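You operate a simulated robot arm through the tools that you are given. There is no shell and no other tool. Be economical: measure what you need, move in short steps, check, and stop when the job is done.

You are at the controls of a simulated robot arm. One attempt, no reset.

Task
Glue the block with the teal band on the corner ledge and clamp it till set.
Fine: cover over to the oil size; glue all over the ledge with the blue brush, brush back; leave the yellow brush; arm over, black knob down to the green band. Set down upright: squat brush with blue handle.

The check looks at the end state, three seconds after you hand in, the way a careful person would. Anything else that was tipped, shoved, dropped, spilled or broken makes it a failure. Lids that push on must go on centred and level and be pressed home; caps that screw on are set level and turned clockwise until they are tight.

Robot
A 6-joint arm with a two-finger parallel gripper, fixed in place. Base frame: the origin is at the foot of the arm, x ahead of it, y to its left, z up. Units: mm, degrees, N and s.
With the tool pointing down near the work surface it reaches from about 240 to 640 mm from the base axis. Its first joint turns from -66.0 to 66.0 degrees. Payload 2.7 kg.
The TCP is the grasp point between the finger pads, 23 mm short of the fingertips. In the tool frame z runs along the fingers and y along their closing line. Largest opening 94 mm; finger width 38, thickness 10; the body of the gripper, 54 by 96 mm, starts 39 mm behind the TCP.
Orientation is that of the tool frame in the base frame, as [roll, pitch, yaw] about the fixed x, y, z axes, in that order (R = Rz(yaw) Ry(pitch) Rx(roll)). With the fingers straight down and closing along the base's y, the tool's x points along the base's -x, its y along +y and its z along -z.

Tools
- The arm moves only by the tool drive_tool. Its argument "motion" is a list that holds one entry, the list of rows, each a list of 7 numbers: the opening, from 0 (shut) to 1 (fully open), then the shift along the tool's x, y, z in mm, then the turn, a rotation vector about the tool's x, y, z in degrees. In form: [[[gripper, tx, ty, tz, rx, ry, rz], ...]]. A call has 1 to 20 rows; each row shifts and turns the commanded pose from where the row before left it, along the tool's axes as they then stand. A row lasts 0.2 s, in which the tool goes at most 50 mm and 8.6 degrees; a call with a longer step from one row to the next is refused whole, and so is a gripper value outside its range. Where a pose cannot be reached the arm comes as near as it can. A force on the tool above 40 N (or 10 N above the force at the start of the call, whichever is more), or a blocked arm, ends the call early, and 0.2 s more pass. The fingers move at their own pace (about 45 mm/s each) and stop on an object; they squeeze with about 43 N. The grip force told is the motor's: it shows also when the fingers shut on nothing. Time passes only in rows, and 0.2 s behind the last, so rows that do not move let the fingers close. It gives the time, the measured TCP pose, the force on the tool (base axes), the opening and the grip force at its end, in the units of the frame above (readings bear some noise), with the torque about the TCP (base axes, N m) and any sound that the robot's microphone picked up.
- Cameras (640 x 400 px; columns grow to the right, rows downward): "scene" is fixed at [68.3, -419, 1426.7]; the picture's right is [0.86, -0.51, 0.00], its down [-0.18, -0.31, -0.93] and it looks along [0.48, 0.80, -0.36] (base axes); focal length 352 px, centre (320, 200). "wrist" rides on the gripper at [86, 16, -75] in the tool frame; the picture's right is [-0.18, 0.98, 0.00], its down [-0.58, -0.11, -0.81] and it looks along [-0.79, -0.15, 0.59] (tool axes); focal length 243 px, centre (320, 200). There is no depth. A picture from a camera that has moved, and an enlarged one, comes with that camera's place and axes in the base frame and with its lens.
- grab_frame(camera): a new picture of that camera. No time passes.
- inspect(camera, box): a new picture of the part [left, top, right, bottom] of that camera's present view, enlarged. No time passes.
- hand_in(): hands the job in; it is judged then, once.

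Go step by step. Nothing tells you positions but the pictures and the camera data: compare them with the known pose of the tool, close in by small moves and look again before you grip or let go. The budget is 120 turns and 68 pictures, counting those below and the enlarged ones. Unless the task says otherwise, let go and move clear before handing in, and close with one line.

The tools are called after "Emit:" as name(argument=value, ...) on one line, values as JSON. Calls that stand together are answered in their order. drive_tool: Moves the arm, as the interface text tells. Its arguments: {"type":"object","properties":{"motion":{"type":"array","items":{"type":"array","items":{"type":"array","items":{"type":"number"}}}}},"required":["motion"]} The other tools are called the same way: grab_frame (camera) takes a picture; inspect (camera, box) takes an enlarged picture of a part of a camera's view; hand_in () hands the job in.

At the start:

```text
time_s: 0.0
eef_pos: [302.4, 191.9, 1293.5]
ee_rot: [180.0, 0.1, 179.9]
force: [-0.3, -0.5, 0.3]
ft_torque: [-0.03, -0.03, 0.02]
grip_width: 93.6
grasp_force: 0.0
```

scene: 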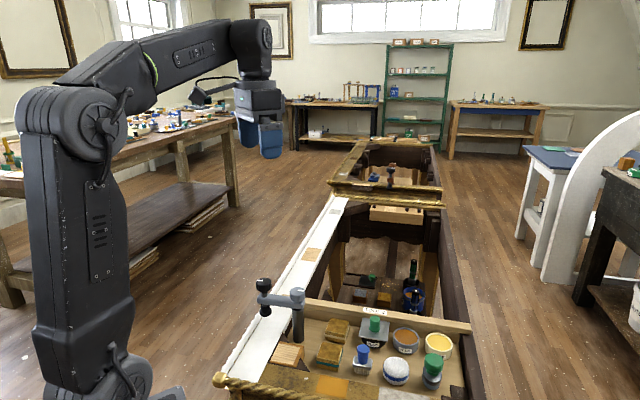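
wrist: 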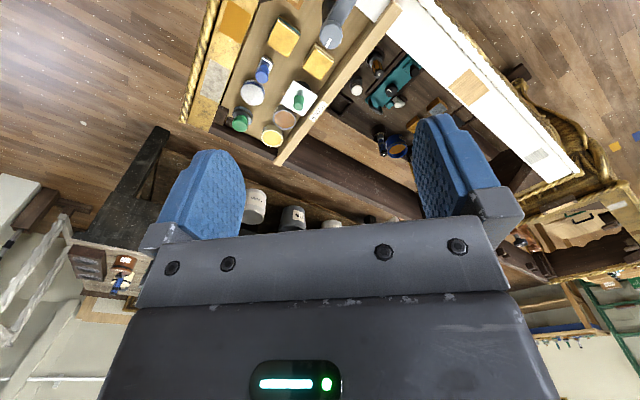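

The work area appears to be the tray at the bottom of the scene view, with jars, blocks, a brush and a clamp. I'll enlarge it before moving.

Emit:
inspect(camera="scene", box=[210, 260, 480, 400])

Emit:
inspect(camera="wrist", box=[180, 0, 440, 163])

```text
2.37 times, centred on (345, 330) of scene
camera zoom: at [68.3, -419.0, 1426.7], right [0.86, -0.51, 0.0], down [-0.18, -0.31, -0.93], along [0.48, 0.8, -0.36], focal length 835 px, centre (261, -108)
```

zoom: 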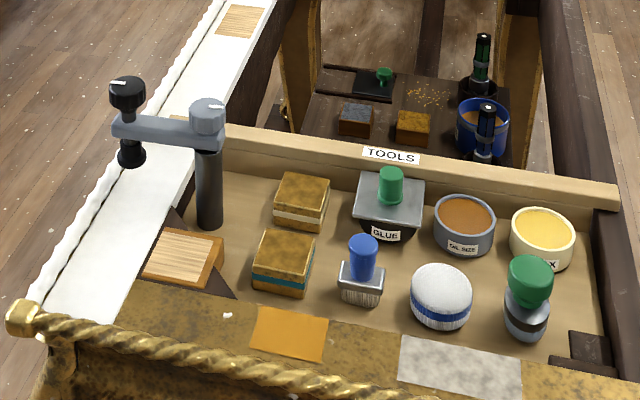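

```text
2.45 times, centred on (310, 82) of wrist
camera zoom: at [215.2, 207.3, 1369.5], right [0.18, 0.98, 0.0], down [0.58, -0.11, 0.81], along [0.79, -0.15, -0.59], focal length 595 px, centre (344, 491)
```

zoom: 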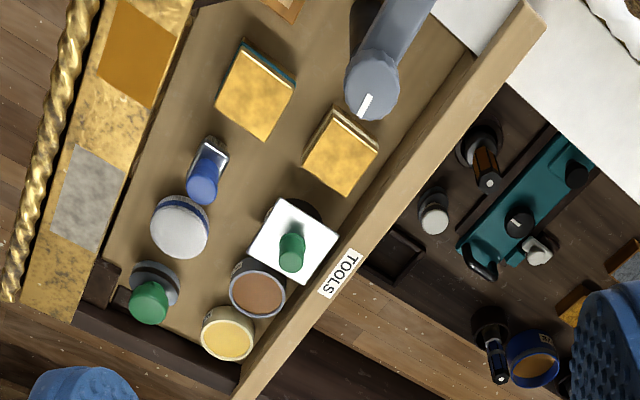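

The tray lies around x 350–600, y 0–200, at about z 780. It holds the glue pot with its green-knobbed cover, the open oil size tin, the squat blue brush, the teal block and the clamp over the corner ledge. I'll move above it and look from closer.

Emit:
drive_tool(motion=[[[1, -8, -13, 24, 0, 0, 0], [1, -10, -16, 30, 0, 0, 0], [1, -10, -16, 30, 0, 0, 0], [1, -10, -16, 30, 0, 0, 0], [1, -10, -16, 30, 0, 0, 0], [1, -10, -16, 30, 0, 0, 0], [1, -8, -13, 24, 0, 0, 0], [1, 0, 0, 0, 0, 0, 0]]])

Emit:
grab_frame(camera="wrist")

Emit:
grab_frame(camera="scene")

```text
time_s: 1.8
eef_pos: [368.1, 88.3, 1094.7]
ee_rot: [180.0, 0.0, -180.0]
force: [0.6, -0.3, 0.1]
ft_torque: [-0.03, 0.02, 0.03]
grip_width: 94.0
grasp_force: 0.2
```

```text
63 pictures are left
camera wrist: at [280.5, 102.2, 1169.5], right [0.18, 0.98, 0.0], down [0.58, -0.11, 0.81], along [0.79, -0.15, -0.59], focal length 243 px, centre (320, 200)
```

wrist: 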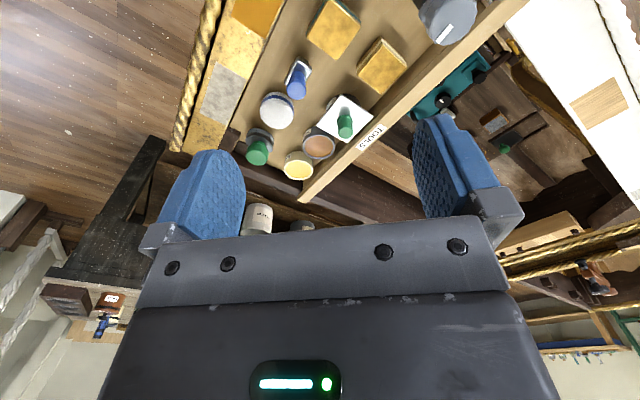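

```text
62 pictures are left
```

scene: 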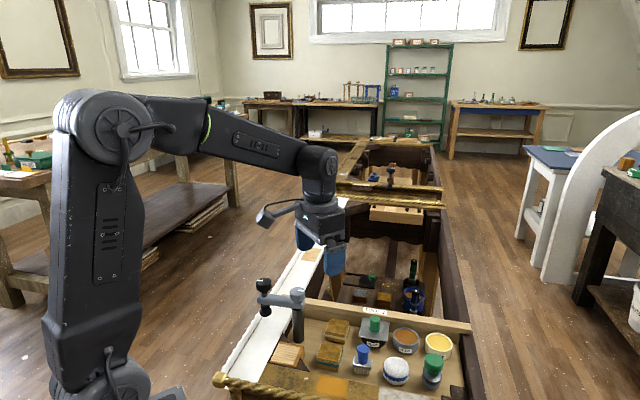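

The wrist and scene rays disagree slightly on height, so I want closer views. I'll go nearer to the glue pot and oil size, staying well above everything.

Emit:
drive_tool(motion=[[[1, -15, 0, 8, 0, 0, 0], [1, -25, 0, 15, 0, 0, 0], [1, -25, 0, 20, 0, 0, 0], [1, -25, 0, 20, 0, 0, 0], [1, -20, 0, 15, 0, 0, 0], [1, -10, 0, 8, 0, 0, 0], [1, 0, 0, 0, 0, 0, 0]]])

Emit:
grab_frame(camera="wrist")

Emit:
grab_frame(camera="scene")

```text
time_s: 3.4
eef_pos: [490.8, 88.9, 1011.9]
ee_rot: [-179.9, 0.2, -180.0]
force: [-0.4, -0.5, -0.4]
ft_torque: [-0.01, 0.02, 0.0]
grip_width: 94.0
grasp_force: 0.0
```

```text
61 pictures are left
camera wrist: at [402.2, 102.7, 1087.1], right [0.18, 0.98, 0.0], down [0.58, -0.11, 0.81], along [0.79, -0.15, -0.59], focal length 243 px, centre (320, 200)
```

wrist: 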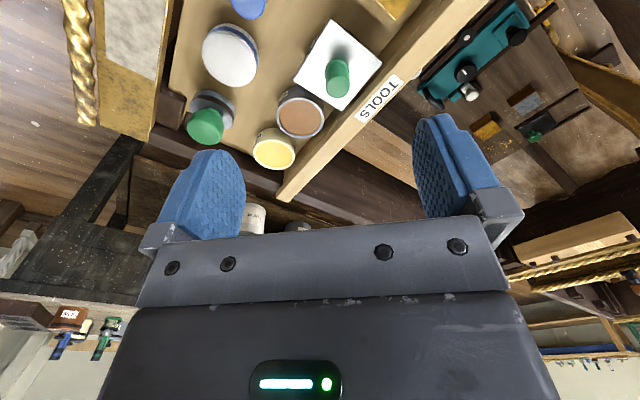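

```text
60 pictures are left
```

scene: 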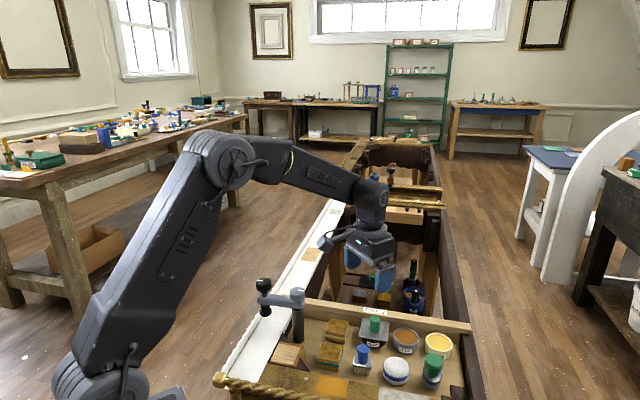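

The cameras agree once I read the knob's top correctly: about (525, 95, 858). I'll enlarge the wrist view for lid and tin sizes.

Emit:
inspect(camera="wrist", box=[180, 0, 420, 150])

Emit:
inspect(camera="scene", box=[310, 300, 470, 400])

Emit:
inspect(camera="scene", box=[220, 270, 380, 370])

```text
2.67 times, centred on (300, 75) of wrist
camera zoom: at [402.2, 102.7, 1087.1], right [0.18, 0.98, 0.0], down [0.58, -0.11, 0.81], along [0.79, -0.15, -0.59], focal length 647 px, centre (373, 533)
```

zoom: 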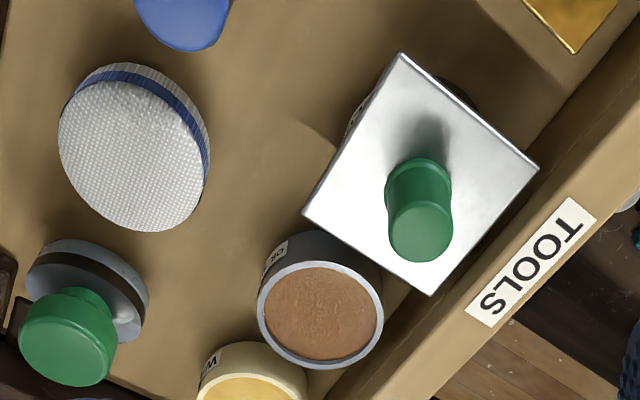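

```text
4.00 times, centred on (390, 350) of scene
camera zoom: at [68.3, -419.0, 1426.7], right [0.86, -0.51, 0.0], down [-0.18, -0.31, -0.93], along [0.48, 0.8, -0.36], focal length 1409 px, centre (40, -400)
```

zoom: 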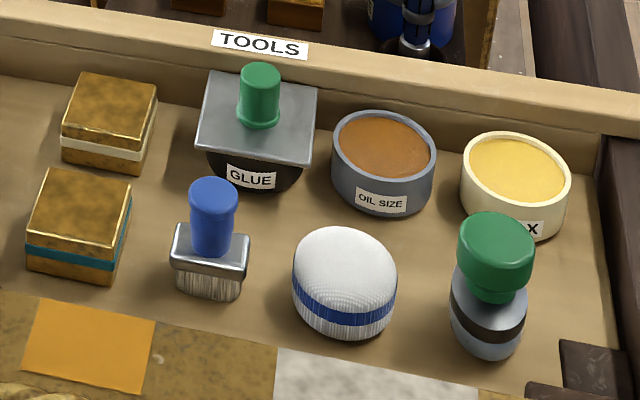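

```text
4.00 times, centred on (300, 320) of scene
camera zoom: at [68.3, -419.0, 1426.7], right [0.86, -0.51, 0.0], down [-0.18, -0.31, -0.93], along [0.48, 0.8, -0.36], focal length 1409 px, centre (400, -280)
```

zoom: 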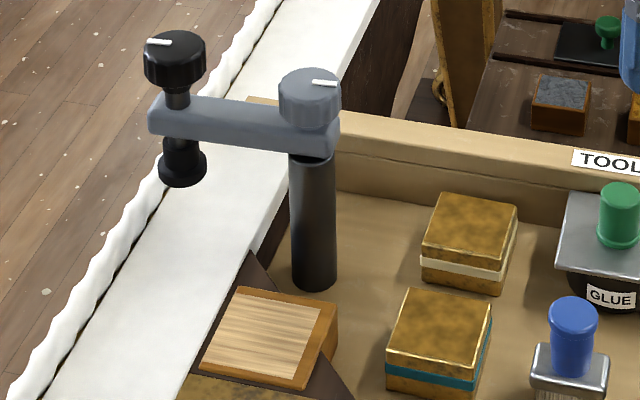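

Glue lid: knob centre about (530, 97), knob top about 858, lid plate about 825 and 66 mm square. Oil size: about (582, 42), rim about 822. I'll go above the knob and check alignment.

Emit:
drive_tool(motion=[[[0.6, -10, 2, 20, 0, 0, 0], [0.6, -15, 3, 40, 0, 0, 0], [0.6, -10, 2, 35, 0, 0, 0], [0.6, -4, 0.5, 17, 0, 0, 0], [0.6, 0, 0, 0, 0, 0, 0]]])

Emit:
grab_frame(camera="wrist")

Emit:
inspect(camera="scene", box=[310, 260, 470, 360])

```text
time_s: 4.6
eef_pos: [528.6, 94.1, 900.7]
ee_rot: [-179.9, 0.2, 180.0]
force: [0.3, -0.4, -0.7]
ft_torque: [0.0, -0.02, -0.01]
grip_width: 56.5
grasp_force: 0.2
```

```text
56 pictures are left
camera wrist: at [441.8, 108.2, 976.4], right [0.18, 0.98, 0.0], down [0.58, -0.11, 0.81], along [0.79, -0.15, -0.59], focal length 243 px, centre (320, 200)
```

wrist: 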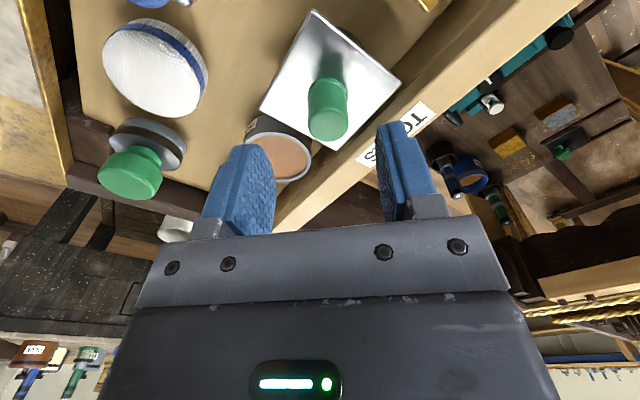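

```text
4.00 times, centred on (390, 310) of scene
camera zoom: at [68.3, -419.0, 1426.7], right [0.86, -0.51, 0.0], down [-0.18, -0.31, -0.93], along [0.48, 0.8, -0.36], focal length 1409 px, centre (40, -240)
```

zoom: 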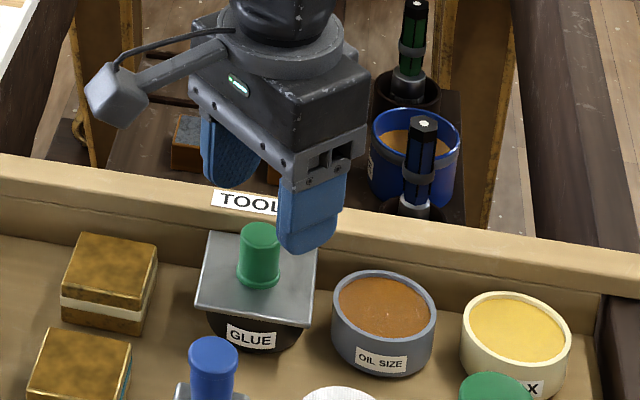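

The knob top sits at about (528, 97). I'll shift 2.5 mm in y, descend and close on the knob.

Emit:
drive_tool(motion=[[[0.6, 0, 2.5, 0, 0, 0, 0], [0.6, 0, 0, 15, 0, 0, 0], [0.6, 0, 0, 15, 0, 0, 0], [0.6, 0, 0, 12, 0, 0, 0], [0.6, 0, 0, 0, 0, 0, 0]]])

Emit:
inspect(camera="scene", box=[310, 260, 470, 360])

```text
time_s: 5.8
eef_pos: [527.1, 97.0, 858.3]
ee_rot: [-180.0, 0.1, 179.9]
force: [-0.5, -0.2, 0.6]
ft_torque: [0.02, 0.01, -0.01]
grip_width: 56.2
grasp_force: 0.1
```

```text
4.00 times, centred on (390, 310) of scene
camera zoom: at [68.3, -419.0, 1426.7], right [0.86, -0.51, 0.0], down [-0.18, -0.31, -0.93], along [0.48, 0.8, -0.36], focal length 1409 px, centre (40, -240)
```

zoom: 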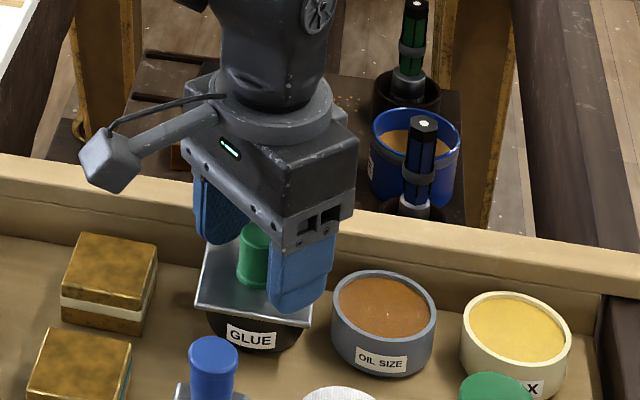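

The fingers straddle the knob just above the plate. Closing, then a small lift.

Emit:
drive_tool(motion=[[[0.0, 0, 0, 0, 0, 0, 0], [0.0, 0, 0, 0, 0, 0, 0], [0.0, 0, 0, 0, 0, 0, 0], [0, 0, 0, 0, 0, 0, 0]]])

Emit:
drive_tool(motion=[[[0, 0, 0, -5, 0, 0, 0], [0, 0, 0, -10, 0, 0, 0], [0, 0, 0, -15, 0, 0, 0], [0, 0, 0, -15, 0, 0, 0], [0, 0, 0, -15, 0, 0, 0], [0, 0, 0, 0, 0, 0, 0]]])

Emit:
grab_frame(camera="wrist")

Emit:
inspect(camera="scene", box=[310, 260, 470, 360])

```text
time_s: 6.8
eef_pos: [527.0, 96.8, 857.6]
ee_rot: [179.9, 0.2, 179.9]
force: [3.1, 3.3, -1.7]
ft_torque: [0.05, 0.06, 0.0]
grip_width: 22.9
grasp_force: 45.0
```

```text
time_s: 8.2
eef_pos: [527.0, 96.6, 917.6]
ee_rot: [180.0, 0.1, 180.0]
force: [0.3, -0.2, 0.7]
ft_torque: [0.02, 0.01, -0.01]
grip_width: 0.2
grasp_force: 42.1
```

```text
53 pictures are left
camera wrist: at [440.3, 111.0, 991.9], right [0.18, 0.98, 0.0], down [0.58, -0.11, 0.81], along [0.79, -0.15, -0.59], focal length 243 px, centre (320, 200)
```

wrist: 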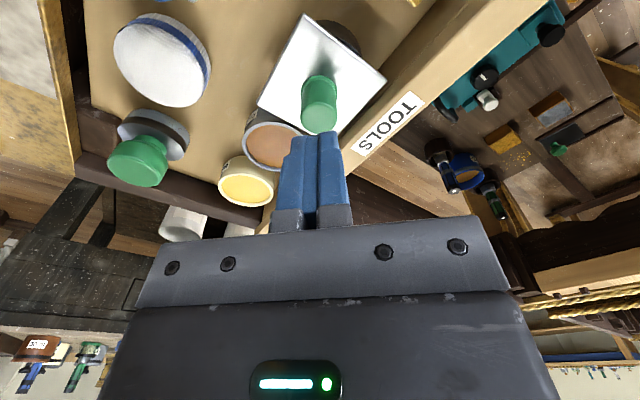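

```text
4.00 times, centred on (390, 310) of scene
camera zoom: at [68.3, -419.0, 1426.7], right [0.86, -0.51, 0.0], down [-0.18, -0.31, -0.93], along [0.48, 0.8, -0.36], focal length 1409 px, centre (40, -240)
```

zoom: 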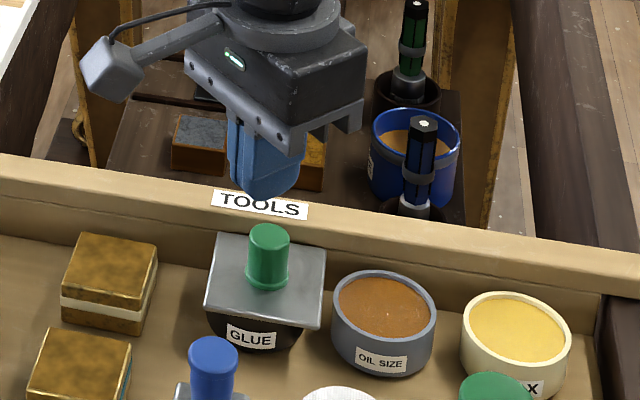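

The knob slipped from the grip and the cover moved by a few mm. I'll look closely before retrying.

Emit:
inspect(camera="wrist", box=[230, 0, 422, 120])

Emit:
inspect(camera="scene", box=[345, 305, 409, 345])

```text
3.33 times, centred on (326, 60) of wrist
camera zoom: at [440.3, 111.0, 991.9], right [0.18, 0.98, 0.0], down [0.58, -0.11, 0.81], along [0.79, -0.15, -0.59], focal length 809 px, centre (300, 667)
```

zoom: 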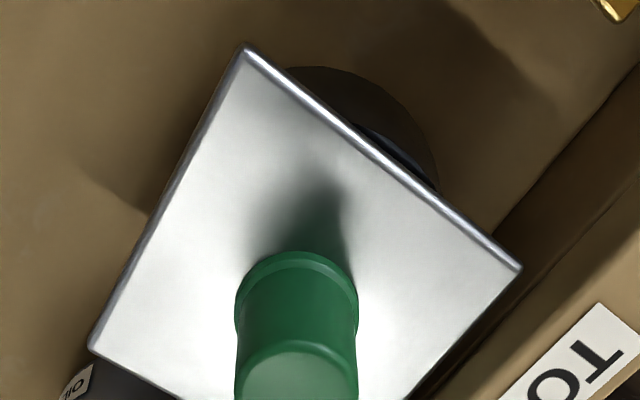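

```text
10.00 times, centred on (377, 325) of scene
camera zoom: at [68.3, -419.0, 1426.7], right [0.86, -0.51, 0.0], down [-0.18, -0.31, -0.93], along [0.48, 0.8, -0.36], focal length 3522 px, centre (-250, -1050)
```

zoom: 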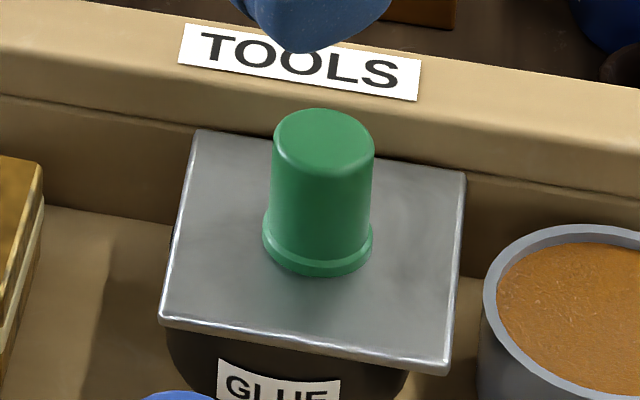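

The cover still sits flat on the pot, with the knob now around (532.5, 93) and a small flange at its foot. I'll grip again centred, a touch higher to clear the flange, and lift slowly.

Emit:
drive_tool(motion=[[[0.5, -5.5, -3.5, 0, 0, 0, 0], [0.5, 0, 0, 5, 0, 0, 0], [0.5, 0, 0, 10, 0, 0, 0], [0.5, 0, 0, 20, 0, 0, 0], [0.5, 0, 0, 21, 0, 0, 0], [0.5, 0, 0, 0, 0, 0, 0]]])

Emit:
grab_frame(camera="wrist")

Emit:
inspect(camera="scene", box=[345, 300, 425, 350])

```text
time_s: 9.6
eef_pos: [532.6, 93.6, 860.3]
ee_rot: [180.0, 0.1, -180.0]
force: [-0.5, 0.2, 0.3]
ft_torque: [0.0, -0.02, -0.02]
grip_width: 46.9
grasp_force: 0.0
```

```text
49 pictures are left
camera wrist: at [446.0, 108.8, 936.0], right [0.18, 0.98, 0.0], down [0.58, -0.11, 0.81], along [0.79, -0.15, -0.59], focal length 243 px, centre (320, 200)
```

wrist: 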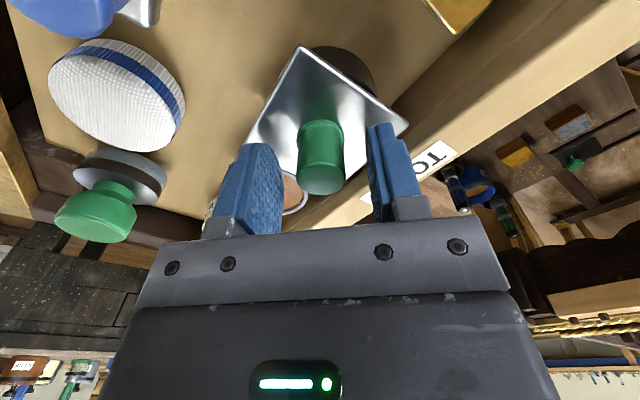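

```text
8.00 times, centred on (385, 325) of scene
camera zoom: at [68.3, -419.0, 1426.7], right [0.86, -0.51, 0.0], down [-0.18, -0.31, -0.93], along [0.48, 0.8, -0.36], focal length 2817 px, centre (-200, -800)
```

zoom: 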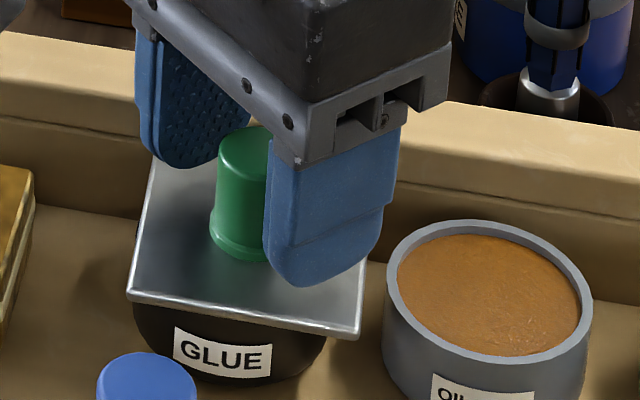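

The knob is between the fingers. Closing and lifting in very small steps while watching the width and force.

Emit:
drive_tool(motion=[[[0.0, 1, 0, 2, 0, 0, 0], [0.0, 0, 0, 0, 0, 0, 0], [0.0, 0, 0, 0, 0, 0, 0], [0, 0, 0, 0, 0, 0, 0], [0, 0, 0, 0, 0, 0, 0], [0, 0, 0, -1, 0, 0, 0], [0, 0, 0, -1, 0, 0, 0]]])

Emit:
drive_tool(motion=[[[0, 0, 0, -1, 0, 0, 0], [0, 0, 0, -1, 0, 0, 0], [0, 0, 0, -1, 0, 0, 0]]])

Emit:
inspect(camera="scene", box=[345, 300, 425, 350])

```text
time_s: 11.2
eef_pos: [531.1, 94.8, 857.9]
ee_rot: [179.9, 0.0, 180.0]
force: [9.3, 8.4, -18.0]
ft_torque: [0.04, -1.17, -0.02]
grip_width: 22.7
grasp_force: 45.2
```

```text
time_s: 12.0
eef_pos: [532.3, 92.3, 861.9]
ee_rot: [-180.0, -0.2, -180.0]
force: [11.8, 12.8, -31.6]
ft_torque: [0.09, -0.08, 0.01]
grip_width: 22.5
grasp_force: 44.9
```

```text
8.00 times, centred on (385, 325) of scene
camera zoom: at [69.1, -418.6, 1426.8], right [0.86, -0.51, 0.0], down [-0.18, -0.31, -0.93], along [0.48, 0.8, -0.36], focal length 2817 px, centre (-200, -800)
```

zoom: 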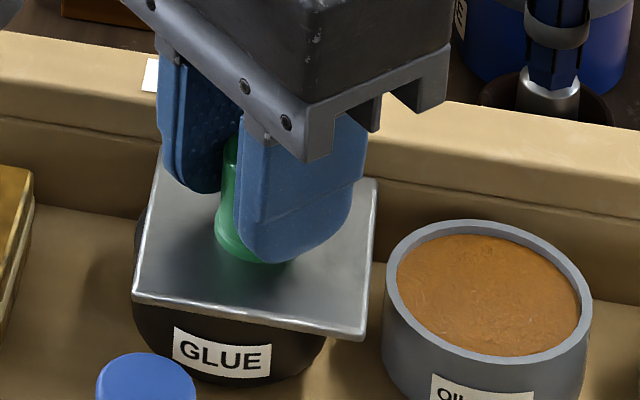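

The cover resists with about 30 N, so it is stuck on. I'll ease off and rock it with gentle twists to break it loose.

Emit:
drive_tool(motion=[[[0, 0, 0, 2, 0, 0, 0], [0, 0, 0, 0, 0, 0, -5], [0, 0, 0, 0, 0, 0, -5], [0, 0, 0, 0, 0, 0, -5], [0, 0, 0, 0, 0, 0, 0]]])

Emit:
inspect(camera="scene", box=[345, 300, 425, 350])

```text
time_s: 13.2
eef_pos: [532.5, 93.4, 861.9]
ee_rot: [-179.9, 0.1, -164.9]
force: [-3.2, -4.0, 6.0]
ft_torque: [0.34, 0.26, -0.08]
grip_width: 23.1
grasp_force: 44.4
```

```text
8.00 times, centred on (385, 325) of scene
camera zoom: at [68.1, -419.2, 1426.7], right [0.86, -0.51, 0.0], down [-0.18, -0.31, -0.93], along [0.48, 0.8, -0.36], focal length 2817 px, centre (-200, -800)
```

zoom: 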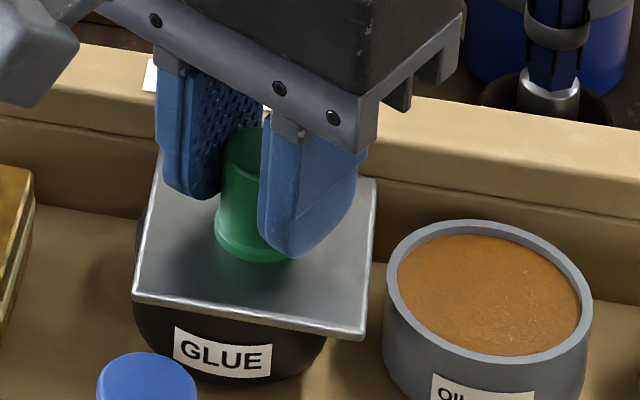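

The fingers slid around the knob and the cover stayed stuck. I'll regrip slightly lower and rock it from side to side with light upward pull to peel it free.

Emit:
drive_tool(motion=[[[0.4, 0, 0, 0, 0, 0, 0], [0.4, 0, 0, 5, 0, 0, 0], [0, 0, 0, 0, 0, 0, 0], [0, 0, 0, 0, 0, 0, 0], [0, 0, 0, 0, 0, 0, 0], [0, 0, 0, -1, 3, 0, 0], [0, 0, 0, -1, 3, 0, 0]]])

Emit:
inspect(camera="scene", box=[345, 300, 425, 350])

```text
time_s: 14.8
eef_pos: [532.1, 94.8, 857.6]
ee_rot: [-173.9, 0.1, -165.0]
force: [5.8, 6.8, -10.0]
ft_torque: [1.25, 0.42, -0.02]
grip_width: 25.2
grasp_force: 45.8
```

```text
8.00 times, centred on (385, 325) of scene
camera zoom: at [68.6, -418.9, 1426.7], right [0.86, -0.51, 0.0], down [-0.18, -0.31, -0.93], along [0.48, 0.8, -0.36], focal length 2817 px, centre (-200, -800)
```

zoom: 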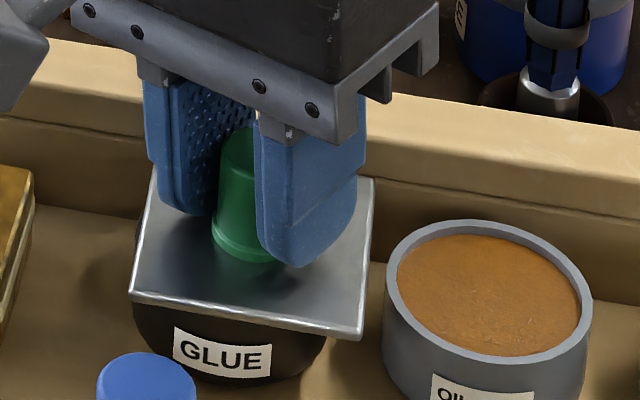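

The cover's near edge shifts slightly under the tilt. Continuing to rock the other way with more pull.

Emit:
drive_tool(motion=[[[0, 0, 0, -1, 3, 0, 0], [0, 0, 0, -1, 3, 0, 0], [0, 0, 0, -1, 2, 0, 0], [0, 0, 0, 0, 0, 0, 0]]])

Emit:
drive_tool(motion=[[[0, 0, 0, 0, -5, 0, 0], [0, 0, 0, 0, -5, 0, 0], [0, 0, 0, 0, -5, 0, 0], [0, 0, 0, -1, -5, 0, 0], [0, 0, 0, -1, -4, 0, 0]]])

Emit:
inspect(camera="scene", box=[345, 300, 425, 350])

```text
time_s: 15.8
eef_pos: [533.6, 94.5, 859.0]
ee_rot: [-166.1, 0.2, -164.9]
force: [16.1, 17.6, -31.8]
ft_torque: [1.07, 0.09, 0.01]
grip_width: 28.2
grasp_force: 45.1
```

```text
time_s: 17.0
eef_pos: [531.6, 91.3, 863.0]
ee_rot: [169.9, -0.1, -165.0]
force: [-10.3, -11.3, 6.1]
ft_torque: [-1.36, -0.17, -0.04]
grip_width: 26.4
grasp_force: 44.4
```

```text
8.00 times, centred on (385, 325) of scene
camera zoom: at [67.9, -419.3, 1426.7], right [0.86, -0.51, 0.0], down [-0.18, -0.31, -0.93], along [0.48, 0.8, -0.36], focal length 2817 px, centre (-200, -800)
```

zoom: 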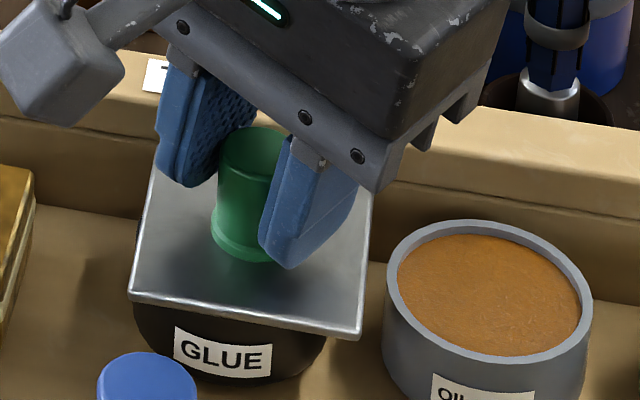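

The knob won't tilt or lift. The reaction forces are stiff along (1, 1) but soft along (1, -1), which is the direction of the oil size, so the cover may slide. I'll level, regrip and try a short slide that way.

Emit:
drive_tool(motion=[[[0.4, 0, 0, 0, 5, 0, 0], [0.4, 0, 0, 0, 5.1, 0, 0], [0.4, 0, 1, 5, 0, 0, 0], [0, 0, 0, 0, 0, 0, 0], [0, 0, 0, 0, 0, 0, 0], [0, 0, 0, 0, 0, 0, 0]]])

Emit:
drive_tool(motion=[[[0, -1, -1.8, 0, 0, 0, 0], [0, -1, -1.8, 0, 0, 0, 0], [0, -1, -1.8, 0, 0, 0, 0], [0, -1, -1.8, 0, 0, 0, 0]]])

Emit:
inspect(camera="scene", box=[345, 300, 425, 350])

```text
time_s: 18.4
eef_pos: [529.9, 94.5, 859.0]
ee_rot: [-179.8, 0.1, -165.0]
force: [0.4, 0.8, 0.4]
ft_torque: [0.51, 0.16, 0.02]
grip_width: 22.9
grasp_force: 45.0
```

```text
time_s: 19.4
eef_pos: [537.2, 88.2, 859.2]
ee_rot: [-179.8, 0.1, -165.0]
force: [1.3, 1.9, 4.5]
ft_torque: [0.38, 0.78, 0.02]
grip_width: 23.2
grasp_force: 44.9
```

```text
8.00 times, centred on (385, 325) of scene
camera zoom: at [68.2, -419.0, 1426.7], right [0.86, -0.51, 0.0], down [-0.18, -0.31, -0.93], along [0.48, 0.8, -0.36], focal length 2817 px, centre (-200, -800)
```

zoom: 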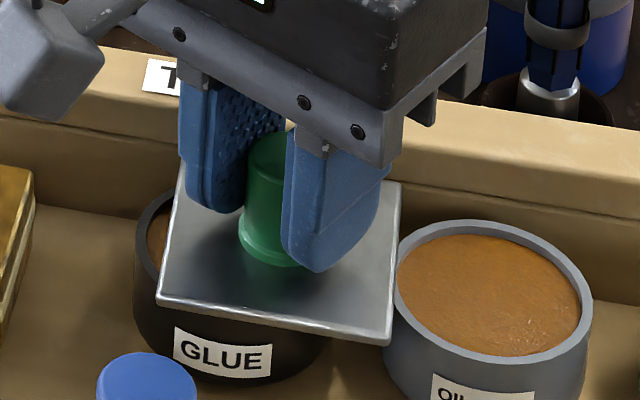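

It slides freely, uncovering the glue. I'll continue in the same direction in small steps, checking force and clearance to the tin's rim.

Emit:
drive_tool(motion=[[[0, -1.5, -2.6, 0, 0, 0, 0], [0, -1.5, -2.6, 0, 0, 0, 0], [0, -1.5, -2.6, 0, 0, 0, 0], [0, -1.5, -2.6, 0, 0, 0, 0], [0, 0, 0, 0, 0, 0, 0]]])

Emit:
inspect(camera="scene", box=[345, 300, 425, 350])

```text
time_s: 20.6
eef_pos: [545.5, 80.1, 858.5]
ee_rot: [-179.9, 0.1, -165.0]
force: [-9.1, -9.4, 17.5]
ft_torque: [0.36, 0.46, -0.09]
grip_width: 23.3
grasp_force: 44.8
```

```text
8.00 times, centred on (385, 325) of scene
camera zoom: at [67.7, -419.3, 1426.6], right [0.86, -0.51, 0.0], down [-0.18, -0.31, -0.93], along [0.48, 0.8, -0.36], focal length 2817 px, centre (-200, -800)
```

zoom: 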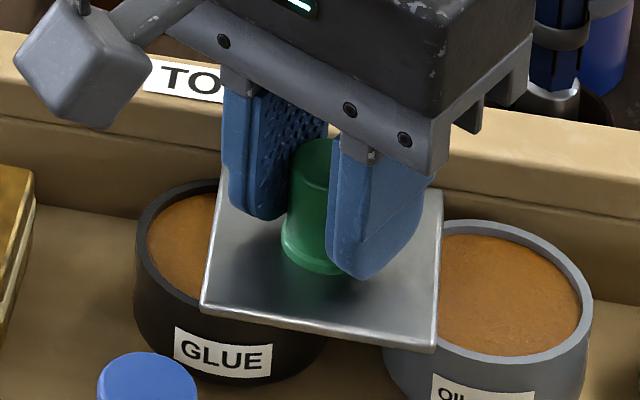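

The cover is now riding onto the tin with an upward force of 17 N. I'll relieve it by about 1.5 mm up while continuing.

Emit:
drive_tool(motion=[[[0, 0.3, -0.2, -1.2, 0, 0, 0], [0, -1.5, -2.6, 0, 0, 0, 0], [0, -1.5, -2.6, 0, 0, 0, 0], [0, 0, 0, 0, 0, 0, 0]]])

Emit:
drive_tool(motion=[[[0, -1.5, -2.6, 0, 0, 0, 0], [0, -1.5, -2.6, 0, 0, 0, 0], [0, 0, 0, 0, 0, 0, 0]]])

Emit:
inspect(camera="scene", box=[345, 300, 425, 350])

```text
time_s: 21.6
eef_pos: [551.4, 75.5, 858.4]
ee_rot: [-179.9, 0.0, -165.0]
force: [-3.9, -3.3, 1.7]
ft_torque: [0.45, 0.3, 0.04]
grip_width: 22.9
grasp_force: 45.1
```

```text
time_s: 22.4
eef_pos: [553.8, 70.8, 859.1]
ee_rot: [-179.8, -0.1, -165.1]
force: [-4.8, -4.5, -3.6]
ft_torque: [0.47, 0.27, 0.0]
grip_width: 23.1
grasp_force: 45.6
```

```text
8.00 times, centred on (385, 325) of scene
camera zoom: at [68.2, -419.1, 1426.7], right [0.86, -0.51, 0.0], down [-0.18, -0.31, -0.93], along [0.48, 0.8, -0.36], focal length 2817 px, centre (-200, -800)
```

zoom: 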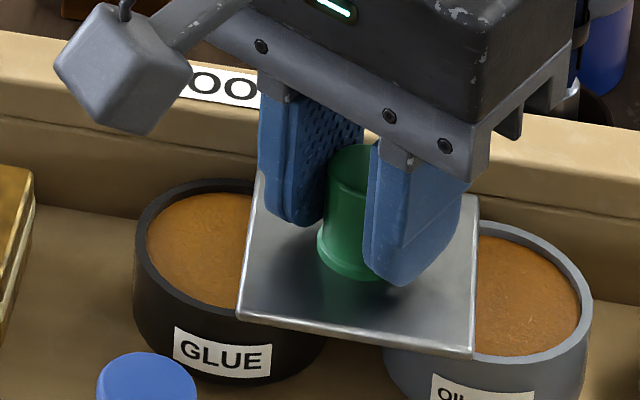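

On track: the remaining slide is about 37 mm along (1, -1). Continuing in two stretches.

Emit:
drive_tool(motion=[[[0, 0.5, -0.3, 0, 0, 0, 0], [0, -1.5, -2.6, 0, 0, 0, 0], [0, -1.5, -2.6, 0, 0, 0, 0], [0, -1.5, -2.6, 0, 0, 0, 0], [0, -1.5, -2.6, 0, 0, 0, 0], [0, -1.5, -2.6, 0, 0, 0, 0], [0, -1.5, -2.6, 0, 0, 0, 0], [0, 0, 0, 0, 0, 0, 0]]])

Emit:
drive_tool(motion=[[[0, -1.5, -2.6, 0, 0, 0, 0], [0, -1.5, -2.6, 0, 0, 0, 0], [0, -1.5, -2.6, 0, 0, 0, 0], [0, -1.5, -2.6, 0, 0, 0, 0], [0, 0, 0, 0, 0, 0, 0]]])

Emit:
inspect(camera="scene", box=[345, 300, 425, 350])

```text
time_s: 24.2
eef_pos: [567.9, 57.8, 858.9]
ee_rot: [-179.9, 0.1, -165.0]
force: [8.0, 9.2, -12.4]
ft_torque: [0.52, 0.54, 0.06]
grip_width: 23.2
grasp_force: 44.8
```

```text
time_s: 25.4
eef_pos: [575.3, 49.5, 859.0]
ee_rot: [-179.9, -0.1, -165.0]
force: [5.7, 6.8, -14.8]
ft_torque: [0.76, -0.41, -0.08]
grip_width: 23.2
grasp_force: 45.3
```

```text
8.00 times, centred on (385, 325) of scene
camera zoom: at [68.7, -418.9, 1426.7], right [0.86, -0.51, 0.0], down [-0.18, -0.31, -0.93], along [0.48, 0.8, -0.36], focal length 2817 px, centre (-200, -800)
```

zoom: 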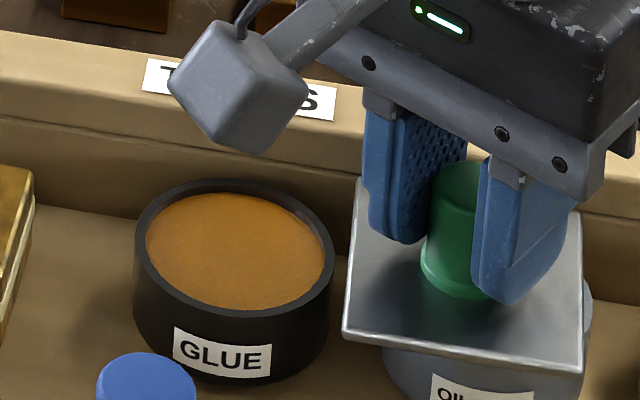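

About 5–6 mm more is needed. I'll slide that and lower slightly to take out the tension, then check from both cameras.

Emit:
drive_tool(motion=[[[0, -1.4, -2.5, 0.5, 0, 0, 0], [0, -1.4, -2.5, 0.5, 0, 0, 0], [0, 0, 0, 0, 0, 0, 0]]])

Emit:
grab_frame(camera="wrist")

Emit:
inspect(camera="scene", box=[345, 300, 425, 350])

```text
time_s: 26.2
eef_pos: [580.4, 46.2, 859.0]
ee_rot: [-179.9, 0.0, -165.0]
force: [0.4, 2.5, -1.7]
ft_torque: [0.31, 0.89, 0.03]
grip_width: 23.2
grasp_force: 45.2
```

```text
39 pictures are left
camera wrist: at [491.0, 37.4, 934.4], right [-0.08, 1.0, 0.0], down [0.59, 0.05, 0.81], along [0.8, 0.06, -0.59], focal length 243 px, centre (320, 200)
```

wrist: 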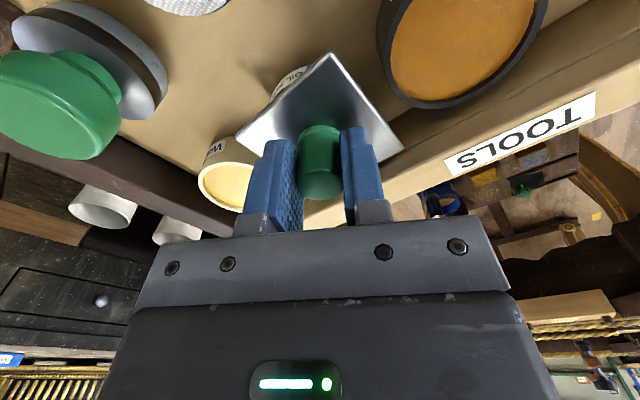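

```text
8.00 times, centred on (385, 325) of scene
camera zoom: at [68.4, -419.0, 1426.7], right [0.86, -0.51, 0.0], down [-0.18, -0.31, -0.93], along [0.48, 0.8, -0.36], focal length 2817 px, centre (-200, -800)
```

zoom: 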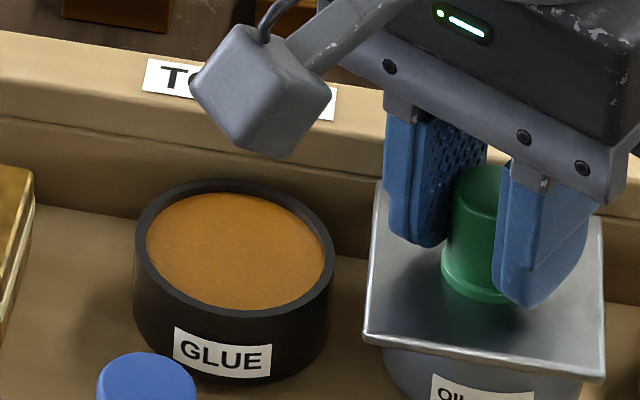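

The cover's corner now matches its original relation to its pot. Releasing and rising, then checking.

Emit:
drive_tool(motion=[[[0.5, 0, 0, 0, 0, 0, 0], [0.5, 0, 0, 0, 0, 0, 0], [0.5, 0, 0, 0, 0, 0, 0], [0.5, 0, 0, -10, 0, 0, 0], [0.5, 0, 0, -25, 0, 0, 0], [0.5, 0, 0, -40, 0, 0, 0], [0.5, 20, 0, -40, 0, 0, 5], [0.5, 40, 0, -20, 0, 0, 5], [0.5, 30, 0, -10, 0, 0, 5], [0.5, 0, 0, 0, 0, 0, 0]]])

Emit:
inspect(camera="scene", box=[340, 300, 452, 370])

Emit:
grab_frame(camera="wrist")

```text
time_s: 28.4
eef_pos: [485.6, 31.9, 1003.1]
ee_rot: [-179.9, 0.1, 179.9]
force: [0.0, 0.2, -1.2]
ft_torque: [-0.01, -0.01, 0.02]
grip_width: 46.9
grasp_force: 0.1
```

```text
5.71 times, centred on (396, 335) of scene
camera zoom: at [68.2, -419.0, 1426.7], right [0.86, -0.51, 0.0], down [-0.18, -0.31, -0.93], along [0.48, 0.8, -0.36], focal length 2012 px, centre (-114, -571)
```

zoom: 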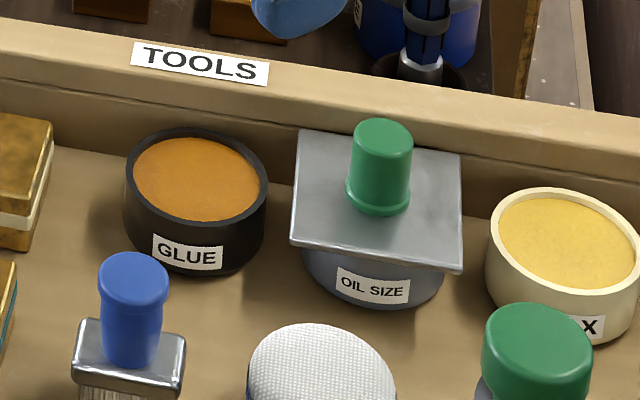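

```text
36 pictures are left
camera wrist: at [398.7, 46.4, 1078.4], right [0.19, 0.98, 0.0], down [0.58, -0.11, 0.81], along [0.79, -0.15, -0.59], focal length 243 px, centre (320, 200)
```

wrist: 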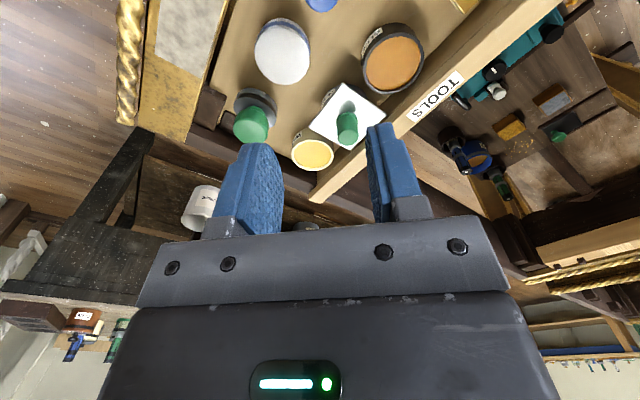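

The cover is centred and level on the oil size, and the glue is open. Next I'll move back to view the brush, blocks and ledge.

Emit:
drive_tool(motion=[[[0.8, 25, 5, 5, 0, 0, 0], [0.8, 35, 10, 10, 0, 0, 0], [0.8, 35, 10, 10, 0, 0, 0], [0.8, 15, 5, 5, 0, 0, 0], [0.8, 0, 0, 0, 0, 0, 0]]])

Emit:
inspect(camera="wrist", box=[190, 0, 478, 180])

Emit:
inspect(camera="scene", box=[240, 320, 368, 400])

```text
time_s: 29.6
eef_pos: [380.8, 60.0, 974.1]
ee_rot: [-179.9, 0.1, -180.0]
force: [-0.6, -0.7, 0.7]
ft_torque: [-0.03, -0.03, 0.01]
grip_width: 74.8
grasp_force: 0.1
```

```text
2.22 times, centred on (334, 90) of wrist
camera zoom: at [292.5, 74.4, 1048.7], right [0.18, 0.98, 0.0], down [0.58, -0.11, 0.81], along [0.79, -0.15, -0.59], focal length 539 px, centre (289, 444)
```

zoom: 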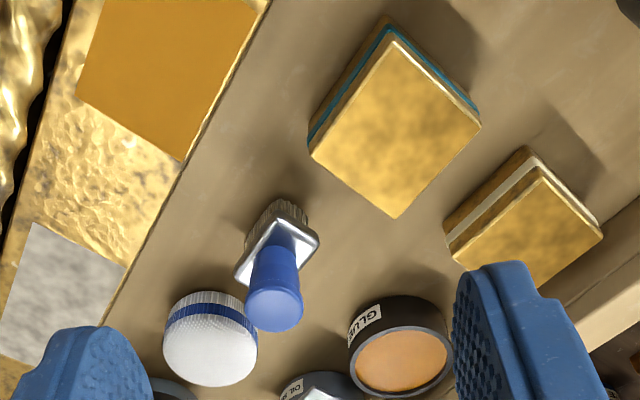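

```text
5.00 times, centred on (304, 360) of scene
camera zoom: at [68.3, -419.0, 1426.7], right [0.86, -0.51, 0.0], down [-0.18, -0.31, -0.93], along [0.48, 0.8, -0.36], focal length 1761 px, centre (400, -600)
```

zoom: 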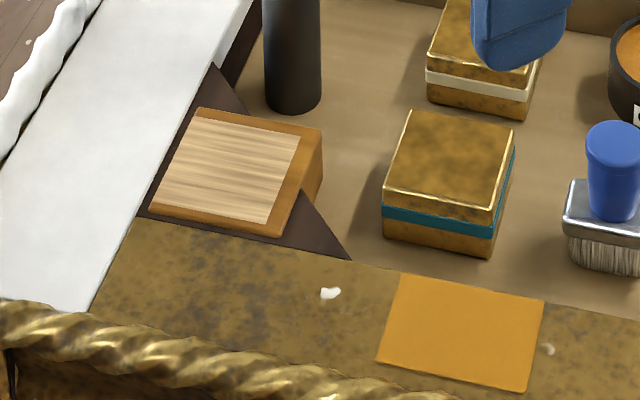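

Brush handle top is about (450, 37, 856) and the teal block about (404, 98, top 820). Now I'll look at the ledge and clamp from behind and above.

Emit:
drive_tool(motion=[[[0.8, 10, 0, -25, 0, 0, 0], [0.8, 25, 20, -25, 0, 0, 0], [0.8, 30, 30, -20, 0, 0, 0], [0.8, 30, 30, 0, 0, 0, 0], [0.8, 20, 10, 0, 0, 0, 0], [0.8, 5, 0, 0, 0, 0, 0], [0.8, 0, 0, 0, 0, 0, 0]]])

Emit:
inspect(camera="wrist", box=[190, 0, 510, 200])

```text
time_s: 31.2
eef_pos: [261.1, 151.3, 1041.9]
ee_rot: [-179.8, 0.1, 180.0]
force: [0.8, 0.5, 0.3]
ft_torque: [0.02, 0.0, -0.04]
grip_width: 75.4
grasp_force: 0.1
```

```text
2.00 times, centred on (350, 100) of wrist
camera zoom: at [173.4, 166.4, 1118.3], right [0.18, 0.98, 0.0], down [0.58, -0.11, 0.81], along [0.79, -0.15, -0.59], focal length 485 px, centre (260, 400)
```

zoom: 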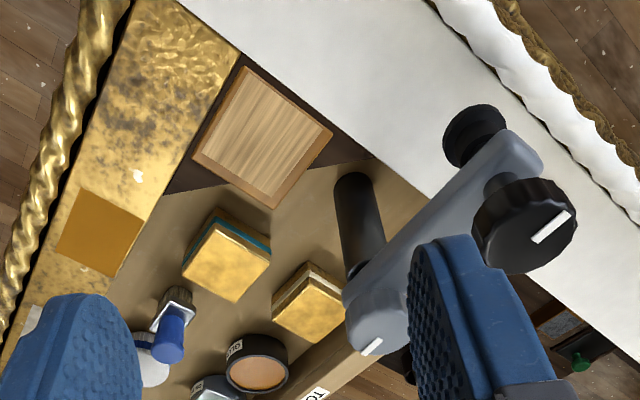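

Ledge top patch: about 53 mm square centred near (318, 140, 818), edges at 45°. Clamp post: (379, 199), black knob now (319, 257, 940), so the arm needs a 90° swing. I'll go above the brush with the fingers turned 45°.

Emit:
drive_tool(motion=[[[0.55, -15, -9, 0, 0, 0, 0], [0.55, -30, -18, 5, 0, 0, 0], [0.55, -36, -21, 10, 0, 0, 0], [0.55, -36, -21, 15, 0, 0, 0], [0.55, -36, -21, 15, 0, 0, 0], [0.55, -24, -15, 10, 0, 0, 0], [0.55, -11.5, -7, 5, 0, 0, 0], [0.55, 0, 0, 5, 0, 0, -7.5], [0.55, 0, 0, 5, 0, 0, -7.5], [0.55, 0, 0, 5, 0, 0, -7.5], [0.55, 0, 0, 5, 0, 0, -7.5], [0.55, 0, 0, 5, 0, 0, -7.5], [0.55, 0, 0, 5, 0, 0, -7.5], [0.55, 0, 0, 10, 0, 0, 0], [0.55, 0, 0, 0, 0, 0, 0]]])

Emit:
grab_frame(camera="wrist")

Emit:
inspect(camera="scene", box=[290, 290, 418, 370])

```text
time_s: 34.4
eef_pos: [448.6, 38.0, 943.1]
ee_rot: [-179.9, 0.1, -135.0]
force: [0.1, 0.2, 0.3]
ft_torque: [0.03, -0.02, 0.03]
grip_width: 52.0
grasp_force: 0.2
```

```text
32 pictures are left
camera wrist: at [375.5, -13.2, 1019.0], right [-0.57, 0.82, 0.0], down [0.49, 0.34, 0.81], along [0.67, 0.46, -0.59], focal length 243 px, centre (320, 200)
```

wrist: 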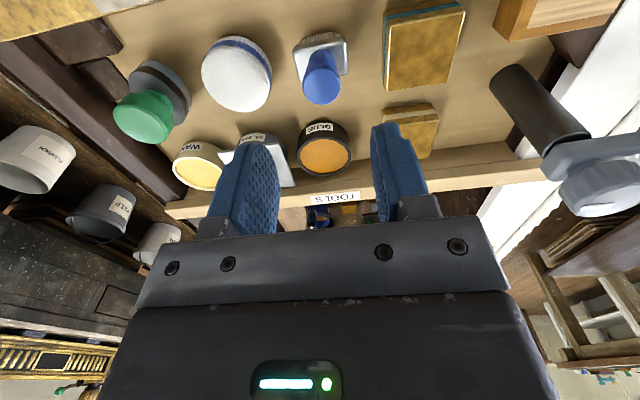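

```text
5.00 times, centred on (354, 330) of scene
camera zoom: at [68.3, -419.0, 1426.7], right [0.86, -0.51, 0.0], down [-0.18, -0.31, -0.93], along [0.48, 0.8, -0.36], focal length 1761 px, centre (150, -450)
```

zoom: 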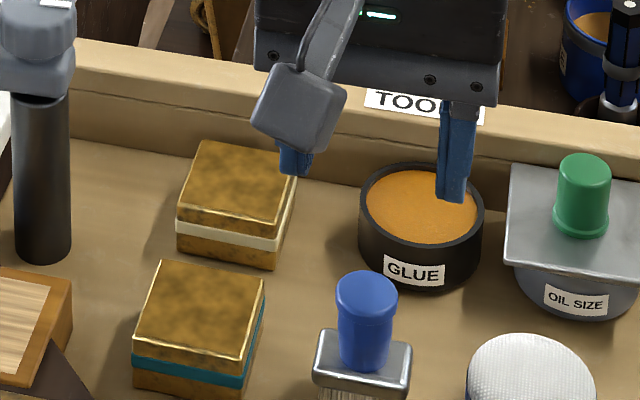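

The brush handle is on the finger mid-line, about 2 mm further forward. Descending around the handle.

Emit:
drive_tool(motion=[[[0.55, -2, 0, 15, 0, 0, 0], [0.55, 0, 0, 25, 0, 0, 0], [0.55, 0, 0, 25, 0, 0, 0], [0.55, 0, 0, 20, 0, 0, 0], [0.55, 0, 0, 8, 0, 0, 0], [0.55, 0, 0, 0, 0, 0, 0]]])

Emit:
inspect(camera="scene", box=[314, 320, 410, 380])

Emit:
grab_frame(camera="wrist")

```text
time_s: 35.8
eef_pos: [449.1, 40.5, 850.9]
ee_rot: [-179.8, 0.0, -135.0]
force: [-0.7, -0.3, -0.6]
ft_torque: [-0.01, -0.02, -0.03]
grip_width: 51.9
grasp_force: 0.0
```

```text
6.67 times, centred on (362, 350) of scene
camera zoom: at [68.3, -419.0, 1426.7], right [0.86, -0.51, 0.0], down [-0.18, -0.31, -0.93], along [0.48, 0.8, -0.36], focal length 2348 px, centre (40, -800)
```

zoom: 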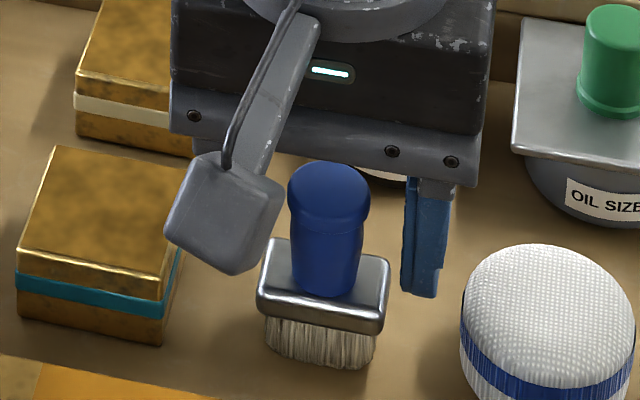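

```text
29 pictures are left
camera wrist: at [375.9, -10.9, 927.2], right [-0.56, 0.83, 0.0], down [0.49, 0.34, 0.81], along [0.67, 0.45, -0.59], focal length 243 px, centre (320, 200)
```

wrist: 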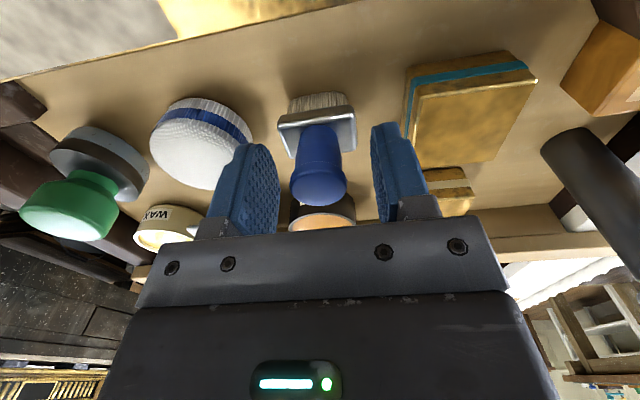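

Nearly centred; I'll shift 2 mm back, lower 3 mm, grip and lift the brush.

Emit:
drive_tool(motion=[[[0.55, 2, 0, 3, 0, 0, 0], [0, 0, 0, 0, 0, 0, 0], [0, 0, 0, 0, 0, 0, 0], [0, 0, 0, 0, 0, 0, 0], [0, 0, 0, 0, 0, 0, 0]]])

Emit:
drive_tool(motion=[[[0, 0, 0, -3, 0, 0, 0], [0, 0, 0, -10, 0, 0, 0], [0, 0, 0, -20, 0, 0, 0], [0, 0, 0, -25, 0, 0, 0], [0, 0, 0, -15, 0, 0, 0], [0, 0, 0, 0, 0, 0, 0]]])

Emit:
inspect(camera="scene", box=[314, 290, 410, 350])

```text
time_s: 37.0
eef_pos: [447.3, 38.4, 848.2]
ee_rot: [-179.8, -0.1, -135.0]
force: [0.1, -1.0, -0.7]
ft_torque: [0.0, -0.04, 0.0]
grip_width: 22.8
grasp_force: 43.0
```

```text
time_s: 38.4
eef_pos: [449.6, 39.1, 921.2]
ee_rot: [-179.8, -0.1, -135.1]
force: [-0.5, 0.6, -1.2]
ft_torque: [-0.02, 0.0, 0.03]
grip_width: 22.7
grasp_force: 43.1
```

```text
6.67 times, centred on (362, 320) of scene
camera zoom: at [68.3, -419.0, 1426.7], right [0.86, -0.51, 0.0], down [-0.18, -0.31, -0.93], along [0.48, 0.8, -0.36], focal length 2348 px, centre (40, -600)
```

zoom: 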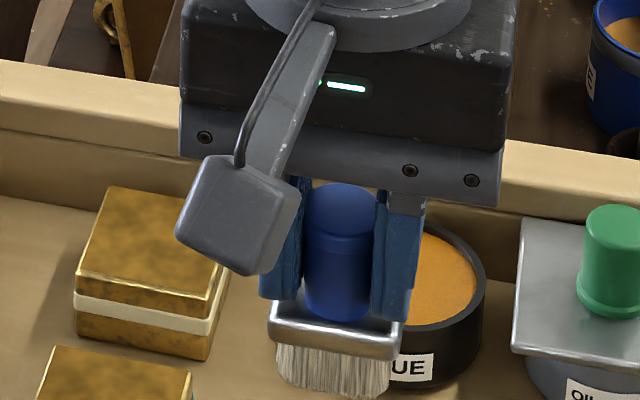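

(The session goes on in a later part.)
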